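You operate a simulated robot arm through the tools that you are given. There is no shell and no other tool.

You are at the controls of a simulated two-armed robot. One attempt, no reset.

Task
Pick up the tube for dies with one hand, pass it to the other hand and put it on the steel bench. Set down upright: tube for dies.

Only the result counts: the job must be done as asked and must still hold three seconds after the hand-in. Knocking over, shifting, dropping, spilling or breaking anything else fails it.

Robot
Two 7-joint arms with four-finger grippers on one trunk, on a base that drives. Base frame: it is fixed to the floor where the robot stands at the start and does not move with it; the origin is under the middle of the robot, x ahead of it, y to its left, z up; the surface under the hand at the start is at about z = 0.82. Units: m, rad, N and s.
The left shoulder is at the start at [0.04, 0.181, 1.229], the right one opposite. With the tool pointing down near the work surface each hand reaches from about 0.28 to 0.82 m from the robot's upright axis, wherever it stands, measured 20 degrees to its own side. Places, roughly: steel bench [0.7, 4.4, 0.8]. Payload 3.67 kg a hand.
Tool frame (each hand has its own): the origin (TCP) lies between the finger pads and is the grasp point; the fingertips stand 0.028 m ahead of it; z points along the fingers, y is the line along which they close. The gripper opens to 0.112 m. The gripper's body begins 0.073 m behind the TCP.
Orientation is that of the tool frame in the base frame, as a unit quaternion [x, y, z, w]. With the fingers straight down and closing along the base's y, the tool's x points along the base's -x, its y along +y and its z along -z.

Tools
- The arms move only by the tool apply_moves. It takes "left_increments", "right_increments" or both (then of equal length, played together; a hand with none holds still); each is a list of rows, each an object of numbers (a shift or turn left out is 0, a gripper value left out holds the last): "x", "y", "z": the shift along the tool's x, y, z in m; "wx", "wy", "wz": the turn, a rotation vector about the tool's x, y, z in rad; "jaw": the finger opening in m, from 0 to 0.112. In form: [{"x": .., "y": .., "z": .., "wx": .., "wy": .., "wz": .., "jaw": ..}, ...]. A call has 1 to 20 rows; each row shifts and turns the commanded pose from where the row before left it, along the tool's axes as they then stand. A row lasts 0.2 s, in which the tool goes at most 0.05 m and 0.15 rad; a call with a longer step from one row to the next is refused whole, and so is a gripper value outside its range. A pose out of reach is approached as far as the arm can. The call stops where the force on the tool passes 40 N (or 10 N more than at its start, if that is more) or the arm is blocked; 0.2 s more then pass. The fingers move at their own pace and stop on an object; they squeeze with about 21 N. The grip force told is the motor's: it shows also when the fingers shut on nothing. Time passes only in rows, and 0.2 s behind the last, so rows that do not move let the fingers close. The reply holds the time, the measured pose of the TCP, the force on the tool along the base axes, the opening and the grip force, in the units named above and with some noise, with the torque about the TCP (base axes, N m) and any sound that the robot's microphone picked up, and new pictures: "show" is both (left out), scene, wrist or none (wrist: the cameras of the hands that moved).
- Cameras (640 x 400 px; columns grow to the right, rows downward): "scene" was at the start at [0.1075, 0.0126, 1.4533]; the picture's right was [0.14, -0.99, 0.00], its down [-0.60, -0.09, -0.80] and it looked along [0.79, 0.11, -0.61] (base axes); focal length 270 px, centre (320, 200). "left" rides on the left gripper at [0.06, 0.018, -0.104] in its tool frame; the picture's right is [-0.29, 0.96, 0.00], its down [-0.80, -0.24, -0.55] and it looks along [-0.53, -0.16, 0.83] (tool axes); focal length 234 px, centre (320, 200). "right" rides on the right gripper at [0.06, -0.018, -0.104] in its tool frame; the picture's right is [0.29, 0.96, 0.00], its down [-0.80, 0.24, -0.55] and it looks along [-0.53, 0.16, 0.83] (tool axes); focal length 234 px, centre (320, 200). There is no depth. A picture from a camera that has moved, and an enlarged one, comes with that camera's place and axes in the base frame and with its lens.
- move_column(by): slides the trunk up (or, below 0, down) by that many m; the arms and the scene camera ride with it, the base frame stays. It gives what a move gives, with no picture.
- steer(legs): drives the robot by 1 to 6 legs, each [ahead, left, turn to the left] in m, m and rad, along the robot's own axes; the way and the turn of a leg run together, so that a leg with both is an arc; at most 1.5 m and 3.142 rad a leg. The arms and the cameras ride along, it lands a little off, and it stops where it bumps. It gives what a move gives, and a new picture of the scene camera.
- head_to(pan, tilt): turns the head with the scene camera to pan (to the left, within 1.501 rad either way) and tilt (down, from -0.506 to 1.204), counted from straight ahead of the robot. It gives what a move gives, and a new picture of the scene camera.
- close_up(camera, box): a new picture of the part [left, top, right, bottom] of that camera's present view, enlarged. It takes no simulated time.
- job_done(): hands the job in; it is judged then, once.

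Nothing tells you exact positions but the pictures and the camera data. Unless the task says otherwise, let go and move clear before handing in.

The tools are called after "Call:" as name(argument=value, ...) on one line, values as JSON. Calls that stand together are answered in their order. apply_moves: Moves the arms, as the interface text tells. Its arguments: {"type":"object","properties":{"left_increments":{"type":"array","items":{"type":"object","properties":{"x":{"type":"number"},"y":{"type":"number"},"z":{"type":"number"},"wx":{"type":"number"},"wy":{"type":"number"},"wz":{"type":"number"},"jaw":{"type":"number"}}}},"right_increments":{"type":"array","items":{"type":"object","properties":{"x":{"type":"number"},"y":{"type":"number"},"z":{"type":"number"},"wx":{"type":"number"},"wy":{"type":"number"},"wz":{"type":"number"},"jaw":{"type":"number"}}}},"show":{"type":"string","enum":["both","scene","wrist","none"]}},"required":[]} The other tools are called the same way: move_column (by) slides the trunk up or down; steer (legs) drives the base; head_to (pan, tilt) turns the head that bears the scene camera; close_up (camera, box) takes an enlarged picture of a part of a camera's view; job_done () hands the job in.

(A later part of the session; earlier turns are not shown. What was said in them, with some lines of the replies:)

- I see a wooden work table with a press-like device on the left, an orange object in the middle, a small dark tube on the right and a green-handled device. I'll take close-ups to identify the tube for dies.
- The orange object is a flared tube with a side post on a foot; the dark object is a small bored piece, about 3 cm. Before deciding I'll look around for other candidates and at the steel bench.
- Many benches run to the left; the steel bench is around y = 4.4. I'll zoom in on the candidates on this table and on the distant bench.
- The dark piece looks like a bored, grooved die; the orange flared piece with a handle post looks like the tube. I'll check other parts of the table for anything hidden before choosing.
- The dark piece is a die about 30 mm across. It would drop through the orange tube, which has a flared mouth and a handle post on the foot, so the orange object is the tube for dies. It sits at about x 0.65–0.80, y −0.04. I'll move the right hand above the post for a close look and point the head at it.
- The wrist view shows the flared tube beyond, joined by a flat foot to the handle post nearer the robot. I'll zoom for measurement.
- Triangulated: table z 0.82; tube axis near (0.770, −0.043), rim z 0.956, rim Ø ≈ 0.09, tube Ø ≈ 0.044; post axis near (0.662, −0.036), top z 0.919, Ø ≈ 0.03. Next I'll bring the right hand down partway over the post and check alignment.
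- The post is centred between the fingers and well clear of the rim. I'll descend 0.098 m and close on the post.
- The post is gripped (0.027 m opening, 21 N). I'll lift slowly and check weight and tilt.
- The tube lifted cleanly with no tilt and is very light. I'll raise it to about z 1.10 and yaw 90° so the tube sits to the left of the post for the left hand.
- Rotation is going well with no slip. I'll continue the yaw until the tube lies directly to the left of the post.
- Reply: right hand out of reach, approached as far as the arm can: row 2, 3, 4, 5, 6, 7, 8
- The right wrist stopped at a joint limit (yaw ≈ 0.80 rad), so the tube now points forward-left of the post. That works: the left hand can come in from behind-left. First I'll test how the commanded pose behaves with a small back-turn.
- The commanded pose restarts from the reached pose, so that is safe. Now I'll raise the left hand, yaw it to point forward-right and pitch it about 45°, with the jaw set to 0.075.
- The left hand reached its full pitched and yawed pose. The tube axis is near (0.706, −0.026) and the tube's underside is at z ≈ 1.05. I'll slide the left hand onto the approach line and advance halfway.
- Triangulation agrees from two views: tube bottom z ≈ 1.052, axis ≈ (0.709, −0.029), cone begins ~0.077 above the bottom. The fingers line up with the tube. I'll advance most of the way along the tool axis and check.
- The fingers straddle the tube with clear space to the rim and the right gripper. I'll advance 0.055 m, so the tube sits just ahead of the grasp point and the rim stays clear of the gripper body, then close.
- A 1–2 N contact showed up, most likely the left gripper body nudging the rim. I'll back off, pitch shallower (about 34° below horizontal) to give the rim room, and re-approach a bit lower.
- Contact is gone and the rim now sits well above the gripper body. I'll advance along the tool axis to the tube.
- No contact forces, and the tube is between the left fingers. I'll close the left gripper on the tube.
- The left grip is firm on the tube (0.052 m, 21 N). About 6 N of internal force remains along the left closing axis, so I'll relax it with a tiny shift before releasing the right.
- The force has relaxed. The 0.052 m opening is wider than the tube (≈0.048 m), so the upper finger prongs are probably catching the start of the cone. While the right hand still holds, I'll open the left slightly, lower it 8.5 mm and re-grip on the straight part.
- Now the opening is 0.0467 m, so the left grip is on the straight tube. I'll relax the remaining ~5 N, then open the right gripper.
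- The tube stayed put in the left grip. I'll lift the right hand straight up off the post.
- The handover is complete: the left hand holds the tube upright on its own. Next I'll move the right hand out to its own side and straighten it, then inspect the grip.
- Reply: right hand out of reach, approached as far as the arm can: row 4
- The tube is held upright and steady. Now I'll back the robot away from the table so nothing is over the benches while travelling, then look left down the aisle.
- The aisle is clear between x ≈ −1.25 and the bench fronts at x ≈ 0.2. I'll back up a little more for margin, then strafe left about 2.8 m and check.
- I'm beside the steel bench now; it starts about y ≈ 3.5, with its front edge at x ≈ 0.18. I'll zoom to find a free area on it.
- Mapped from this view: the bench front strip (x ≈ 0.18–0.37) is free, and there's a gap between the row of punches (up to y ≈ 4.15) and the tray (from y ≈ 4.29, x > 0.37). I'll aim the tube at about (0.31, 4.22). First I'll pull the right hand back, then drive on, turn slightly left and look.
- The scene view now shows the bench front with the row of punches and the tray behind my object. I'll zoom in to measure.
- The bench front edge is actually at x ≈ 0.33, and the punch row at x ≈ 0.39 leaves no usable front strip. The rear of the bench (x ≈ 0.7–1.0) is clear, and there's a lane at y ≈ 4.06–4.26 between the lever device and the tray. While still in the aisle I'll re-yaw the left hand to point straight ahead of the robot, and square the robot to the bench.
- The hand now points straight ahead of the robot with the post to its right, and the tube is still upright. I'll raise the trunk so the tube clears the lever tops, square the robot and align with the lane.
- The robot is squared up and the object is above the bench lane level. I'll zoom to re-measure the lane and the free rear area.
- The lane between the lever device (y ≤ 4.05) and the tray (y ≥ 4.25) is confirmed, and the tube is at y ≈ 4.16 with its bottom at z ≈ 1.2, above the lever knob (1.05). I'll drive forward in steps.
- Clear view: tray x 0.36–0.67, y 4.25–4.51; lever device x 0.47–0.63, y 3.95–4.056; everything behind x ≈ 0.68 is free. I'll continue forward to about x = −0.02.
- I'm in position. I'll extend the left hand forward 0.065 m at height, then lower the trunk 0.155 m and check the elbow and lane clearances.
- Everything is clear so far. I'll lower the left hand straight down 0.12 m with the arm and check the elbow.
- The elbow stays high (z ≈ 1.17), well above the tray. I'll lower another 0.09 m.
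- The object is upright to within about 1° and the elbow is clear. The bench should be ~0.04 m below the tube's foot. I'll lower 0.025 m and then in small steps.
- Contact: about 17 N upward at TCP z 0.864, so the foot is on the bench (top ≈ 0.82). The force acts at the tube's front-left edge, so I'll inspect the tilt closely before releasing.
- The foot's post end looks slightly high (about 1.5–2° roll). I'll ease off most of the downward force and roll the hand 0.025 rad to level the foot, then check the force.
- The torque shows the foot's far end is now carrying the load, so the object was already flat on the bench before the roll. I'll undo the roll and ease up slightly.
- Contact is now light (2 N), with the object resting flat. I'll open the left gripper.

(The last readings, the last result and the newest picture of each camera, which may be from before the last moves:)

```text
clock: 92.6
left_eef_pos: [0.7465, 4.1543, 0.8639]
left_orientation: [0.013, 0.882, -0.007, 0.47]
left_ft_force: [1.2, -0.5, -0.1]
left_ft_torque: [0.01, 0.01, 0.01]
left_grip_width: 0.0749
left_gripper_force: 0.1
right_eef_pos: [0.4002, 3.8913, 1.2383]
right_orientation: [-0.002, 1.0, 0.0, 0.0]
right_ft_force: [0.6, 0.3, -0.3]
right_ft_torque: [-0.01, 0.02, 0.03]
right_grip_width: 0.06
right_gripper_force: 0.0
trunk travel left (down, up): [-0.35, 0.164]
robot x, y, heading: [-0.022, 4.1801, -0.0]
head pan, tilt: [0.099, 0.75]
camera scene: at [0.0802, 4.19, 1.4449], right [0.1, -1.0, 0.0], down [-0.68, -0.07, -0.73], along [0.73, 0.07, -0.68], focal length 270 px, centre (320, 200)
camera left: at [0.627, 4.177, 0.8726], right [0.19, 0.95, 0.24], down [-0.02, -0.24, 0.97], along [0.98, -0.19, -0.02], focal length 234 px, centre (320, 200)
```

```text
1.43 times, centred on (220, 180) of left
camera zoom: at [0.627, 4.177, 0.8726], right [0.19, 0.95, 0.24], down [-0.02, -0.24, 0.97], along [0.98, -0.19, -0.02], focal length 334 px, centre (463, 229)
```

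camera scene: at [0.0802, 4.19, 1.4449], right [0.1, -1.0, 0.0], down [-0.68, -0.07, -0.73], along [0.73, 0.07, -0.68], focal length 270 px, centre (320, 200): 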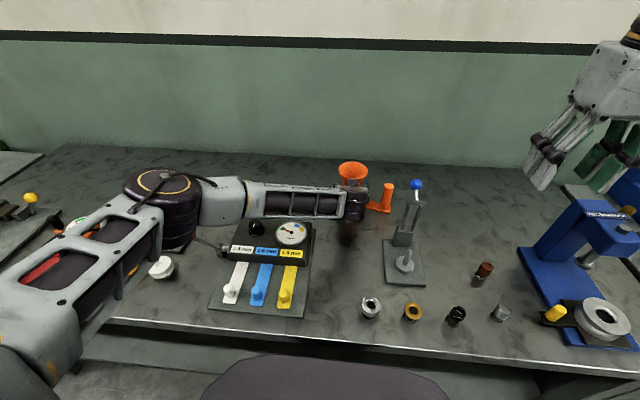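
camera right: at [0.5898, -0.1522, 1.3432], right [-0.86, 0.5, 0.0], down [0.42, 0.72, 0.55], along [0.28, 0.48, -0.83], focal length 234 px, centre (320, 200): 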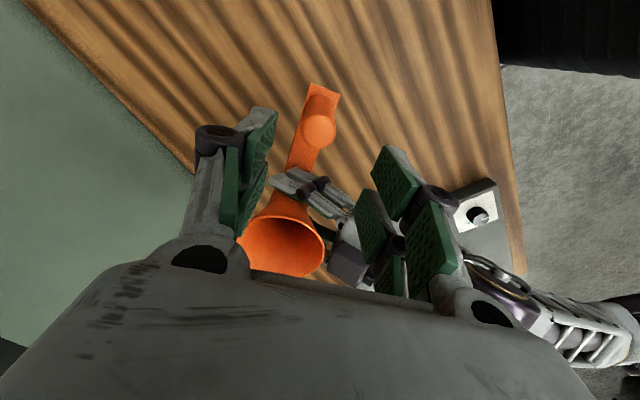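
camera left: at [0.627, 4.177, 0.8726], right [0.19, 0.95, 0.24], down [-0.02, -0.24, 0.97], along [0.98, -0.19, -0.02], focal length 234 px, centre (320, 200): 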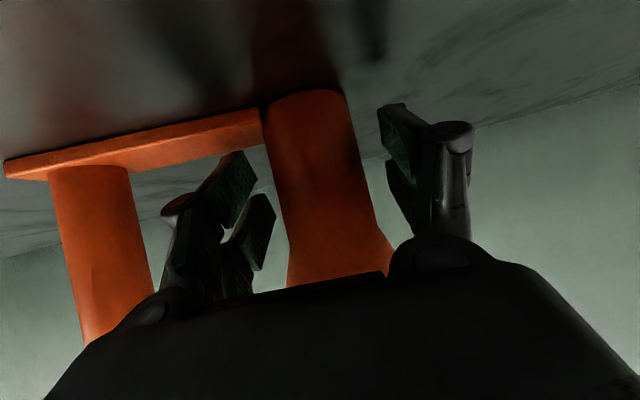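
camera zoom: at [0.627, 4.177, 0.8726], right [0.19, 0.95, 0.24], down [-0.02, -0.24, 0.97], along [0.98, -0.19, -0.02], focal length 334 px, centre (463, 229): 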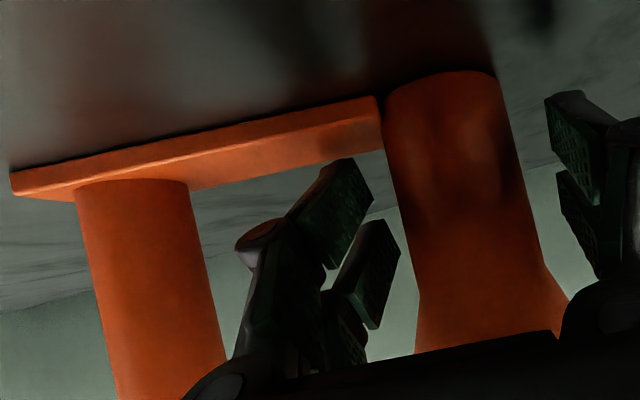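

The tube is released and stands flat on its foot. I'll retreat the hand along its own axis (back and up).

Call:
apply_moves(left_increments=[{"z": -0.015}, {"z": -0.02}, {"z": -0.025}, {"z": -0.03}, {"z": -0.03}, {"z": 0}], show="both")

Call:
close_up(camera="scene", box=[300, 130, 440, 240])

```text
clock: 94.0
left_eef_pos: [0.646, 4.1577, 0.9301]
left_orientation: [0.013, 0.883, -0.007, 0.47]
left_ft_force: [-0.8, 0.3, 0.2]
left_ft_torque: [0.03, -0.01, -0.02]
left_grip_width: 0.0751
left_gripper_force: 0.0
right_eef_pos: [0.4014, 3.8911, 1.2381]
right_orientation: [-0.002, 1.0, 0.001, 0.001]
right_ft_force: [-0.4, 0.0, 0.1]
right_ft_torque: [0.0, -0.01, -0.02]
right_grip_width: 0.0598
right_gripper_force: 0.1
trunk travel left (down, up): [-0.35, 0.164]
robot x, y, heading: [-0.0204, 4.1834, 0.005]
head pan, tilt: [0.099, 0.75]
camera scene: at [0.0807, 4.19, 1.4448], right [0.1, -1.0, 0.0], down [-0.68, -0.07, -0.73], along [0.73, 0.07, -0.68], focal length 270 px, centre (320, 200)
camera left: at [0.5264, 4.1794, 0.9374], right [0.19, 0.95, 0.24], down [-0.02, -0.24, 0.97], along [0.98, -0.19, -0.02], focal length 234 px, centre (320, 200)
```

scene: 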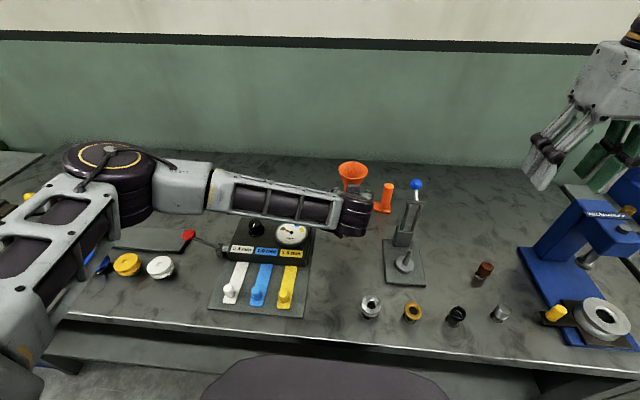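
left: 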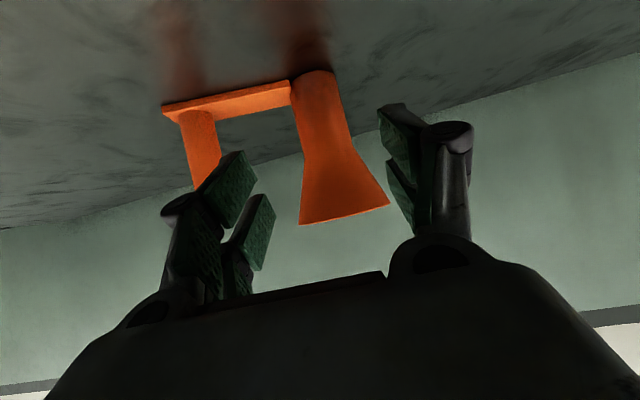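

```text
3.64 times, centred on (370, 185) of scene
camera zoom: at [0.0807, 4.19, 1.4448], right [0.1, -1.0, 0.0], down [-0.68, -0.07, -0.73], along [0.73, 0.07, -0.68], focal length 981 px, centre (138, 254)
```

zoom: 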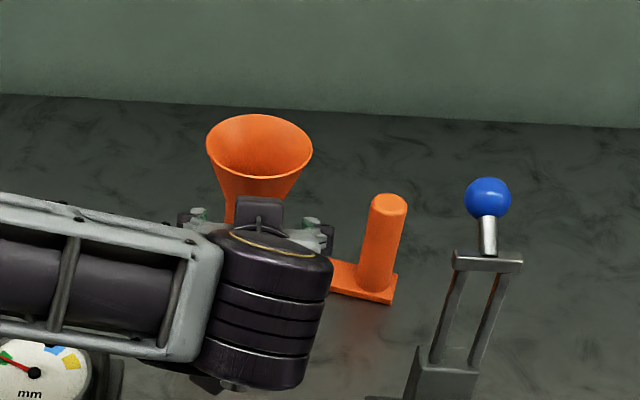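

The tube stands free on the bench. I'll lift the left hand further up and back, clear of everything.

Call:
apply_moves(left_increments=[{"x": -0.0138, "z": -0.0333}, {"x": -0.0138, "z": -0.0333}, {"x": -0.02, "z": -0.03}, {"x": -0.025, "z": -0.02}, {"x": -0.025, "z": -0.02}, {"x": -0.025, "z": -0.02}, {"z": 0}], show="scene")

Call:
close_up(camera="scene", box=[300, 130, 440, 240])

```text
clock: 95.6
left_eef_pos: [0.5843, 4.1609, 1.1212]
left_orientation: [0.013, 0.883, -0.007, 0.469]
left_ft_force: [1.4, 0.3, 0.5]
left_ft_torque: [0.0, -0.03, 0.0]
left_grip_width: 0.0752
left_gripper_force: 0.0
right_eef_pos: [0.4003, 3.89, 1.2383]
right_orientation: [-0.001, 1.0, 0.0, 0.0]
right_ft_force: [0.0, -0.7, 0.1]
right_ft_torque: [-0.01, 0.03, -0.01]
right_grip_width: 0.06
right_gripper_force: 0.0
trunk travel left (down, up): [-0.35, 0.164]
robot x, y, heading: [-0.0245, 4.1806, -0.002]
head pan, tilt: [0.099, 0.75]
camera scene: at [0.0807, 4.1901, 1.4448], right [0.1, -1.0, 0.0], down [-0.68, -0.07, -0.73], along [0.73, 0.07, -0.68], focal length 270 px, centre (320, 200)
```

scene: 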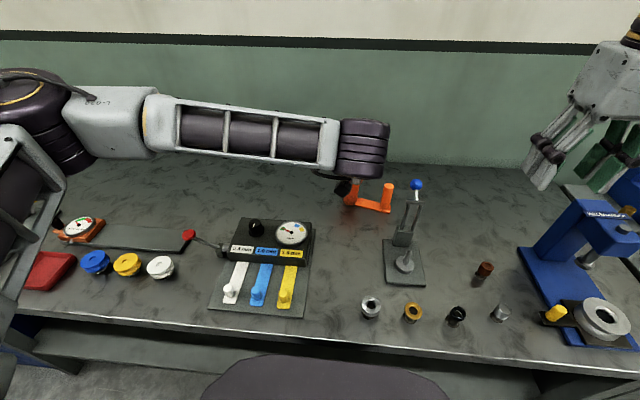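

```text
3.64 times, centred on (370, 185) of scene
camera zoom: at [0.0807, 4.1901, 1.4448], right [0.1, -1.0, 0.0], down [-0.68, -0.07, -0.73], along [0.73, 0.07, -0.68], focal length 981 px, centre (138, 254)
```

zoom: 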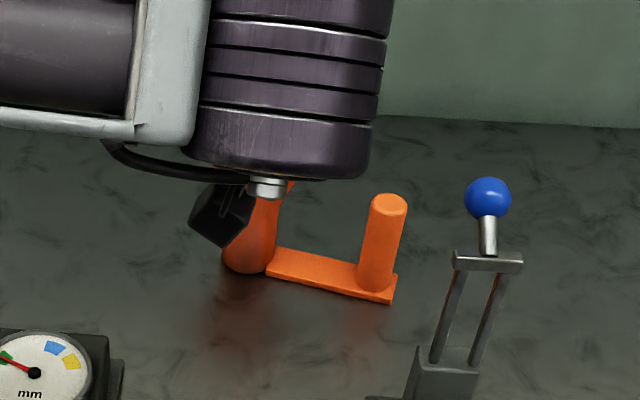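

Hands are clear above the bench. I'll back the robot off and take a final look at the tube and the surroundings.

Call:
steer(legs=[[-0.45, 0, 0]])

Call:
head_to(pan=-0.05, tilt=0.55)

Call:
close_up(camera="scene", box=[220, 120, 440, 260])

```text
clock: 98.4
left_eef_pos: [0.1278, 4.1622, 1.1214]
left_orientation: [0.011, 0.883, -0.006, 0.47]
left_ft_force: [0.2, -0.3, 0.0]
left_ft_torque: [-0.02, -0.01, 0.03]
left_grip_width: 0.0751
left_gripper_force: 0.0
right_eef_pos: [-0.0559, 3.8915, 1.2368]
right_orientation: [-0.004, 1.0, 0.0, 0.0]
right_ft_force: [0.0, -0.3, -0.4]
right_ft_torque: [-0.01, -0.01, 0.01]
right_grip_width: 0.06
right_gripper_force: 0.0
trunk travel left (down, up): [-0.35, 0.164]
robot x, y, heading: [-0.4777, 4.1831, 0.008]
head pan, tilt: [0.099, 0.75]
camera scene: at [-0.376, 4.1895, 1.4449], right [0.1, -0.99, 0.0], down [-0.68, -0.07, -0.73], along [0.73, 0.08, -0.68], focal length 270 px, centre (320, 200)
```

scene: 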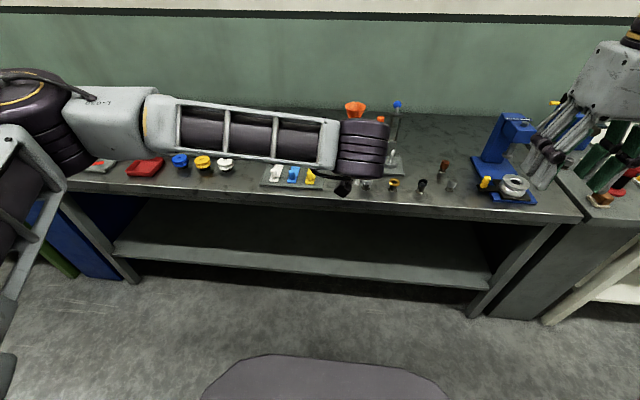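

```text
clock: 99.1
left_eef_pos: [0.1271, 4.162, 1.1212]
left_orientation: [0.011, 0.882, -0.006, 0.471]
left_ft_force: [0.0, -0.3, 0.4]
left_ft_torque: [0.0, -0.03, -0.01]
left_grip_width: 0.0748
left_gripper_force: 0.0
right_eef_pos: [-0.0563, 3.8935, 1.2378]
right_orientation: [-0.004, 1.0, 0.0, -0.001]
right_ft_force: [0.6, -0.4, 0.4]
right_ft_torque: [-0.02, 0.02, 0.0]
right_grip_width: 0.0603
right_gripper_force: 0.2
trunk travel left (down, up): [-0.35, 0.164]
robot x, y, heading: [-0.4785, 4.1811, 0.003]
head pan, tilt: [-0.051, 0.55]
camera scene: at [-0.3694, 4.1768, 1.4623], right [-0.05, -1.0, 0.0], down [-0.52, 0.02, -0.85], along [0.85, -0.04, -0.52], focal length 270 px, centre (320, 200)
```

scene: 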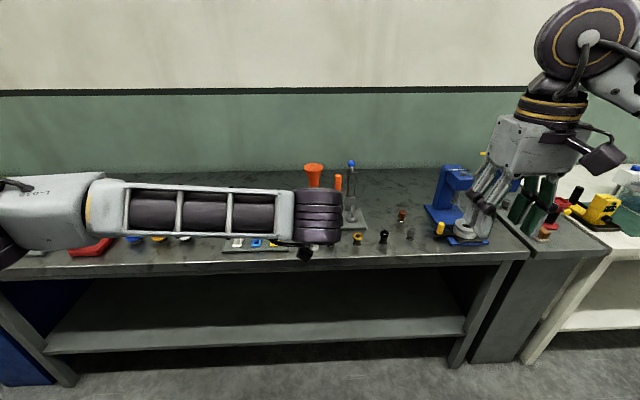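

```text
2.86 times, centred on (330, 190) of scene
camera zoom: at [-0.3694, 4.1768, 1.4623], right [-0.05, -1.0, 0.0], down [-0.52, 0.02, -0.85], along [0.85, -0.04, -0.52], focal length 771 px, centre (291, 229)
```

zoom: 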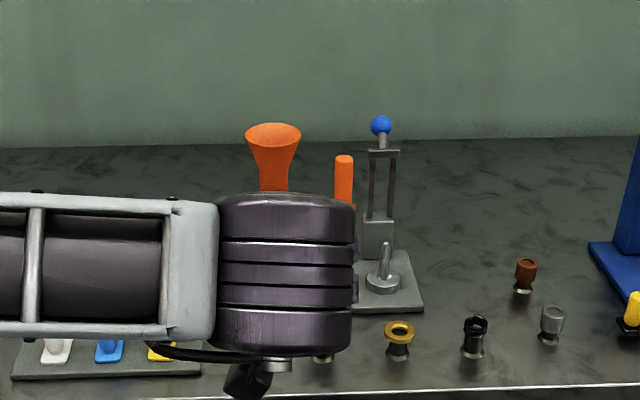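

The tube stands upright behind the lane. I'll shift the left arm aside for an unobstructed check.

Call:
apply_moves(left_increments=[{"y": 0.04}, {"y": 0.04}, {"y": 0.04}, {"y": 0.04}, {"y": 0.04}, {"y": 0}], show="scene")

Call:
close_up(camera="scene", box=[260, 130, 400, 250])

```text
clock: 100.5
left_eef_pos: [0.1326, 4.3627, 1.1204]
left_orientation: [0.012, 0.882, -0.006, 0.47]
left_ft_force: [0.0, -0.2, 0.4]
left_ft_torque: [0.0, 0.01, -0.04]
left_grip_width: 0.0751
left_gripper_force: 0.1
right_eef_pos: [-0.0548, 3.8919, 1.2369]
right_orientation: [-0.004, 1.0, 0.0, 0.0]
right_ft_force: [0.6, -0.9, 0.4]
right_ft_torque: [-0.04, 0.01, -0.02]
right_grip_width: 0.0601
right_gripper_force: 0.1
trunk travel left (down, up): [-0.35, 0.164]
robot x, y, heading: [-0.4818, 4.181, 0.005]
head pan, tilt: [-0.051, 0.55]
camera scene: at [-0.3685, 4.1756, 1.4622], right [-0.05, -1.0, 0.0], down [-0.52, 0.02, -0.85], along [0.85, -0.04, -0.52], focal length 270 px, centre (320, 200)
```

scene: 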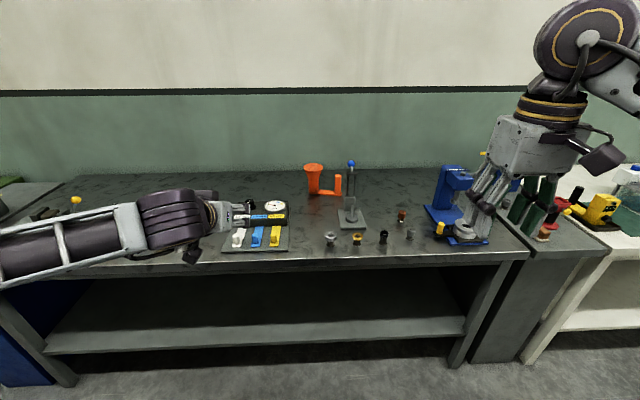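

```text
3.33 times, centred on (330, 190) of scene
camera zoom: at [-0.3685, 4.1756, 1.4622], right [-0.05, -1.0, 0.0], down [-0.52, 0.02, -0.85], along [0.85, -0.04, -0.52], focal length 900 px, centre (287, 233)
```

zoom: 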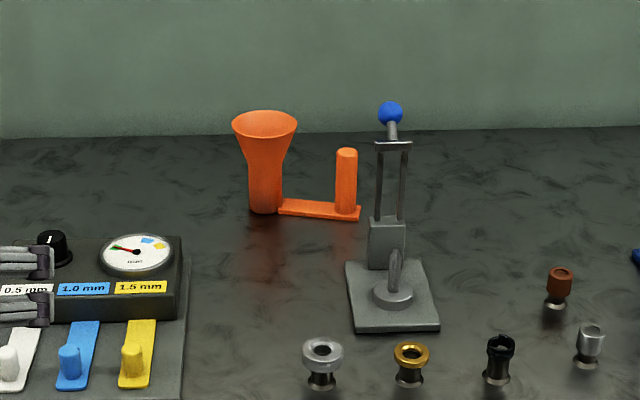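

The tube for dies is standing upright on its foot at the rear of the steel bench. Both hands are clear, and the lever device, tray and punches look undisturbed. I'm handing in the job.

Call:
job_done()

```text
The job is handed in.
```

I picked up the tube for dies with the right hand, passed it to the left in mid-air, and set it down on the steel bench. It stands upright on its foot near the back of the bench, at about x 0.75, y 4.15.

- **Clearance:** Both hands let go and I backed the robot off before handing in. In the final pictures the lever device, tray and punches around it looked unmoved. I saw nothing bumped at the wooden table.
- **Which object it was:** nothing was labelled, so I worked this out from shape. I took the orange flared tube with the handle post to be the tube for dies. I took the small dark bored piece beside it on the wooden table to be a die, and left it there. If the dark piece was the one you meant, the wrong object was moved.
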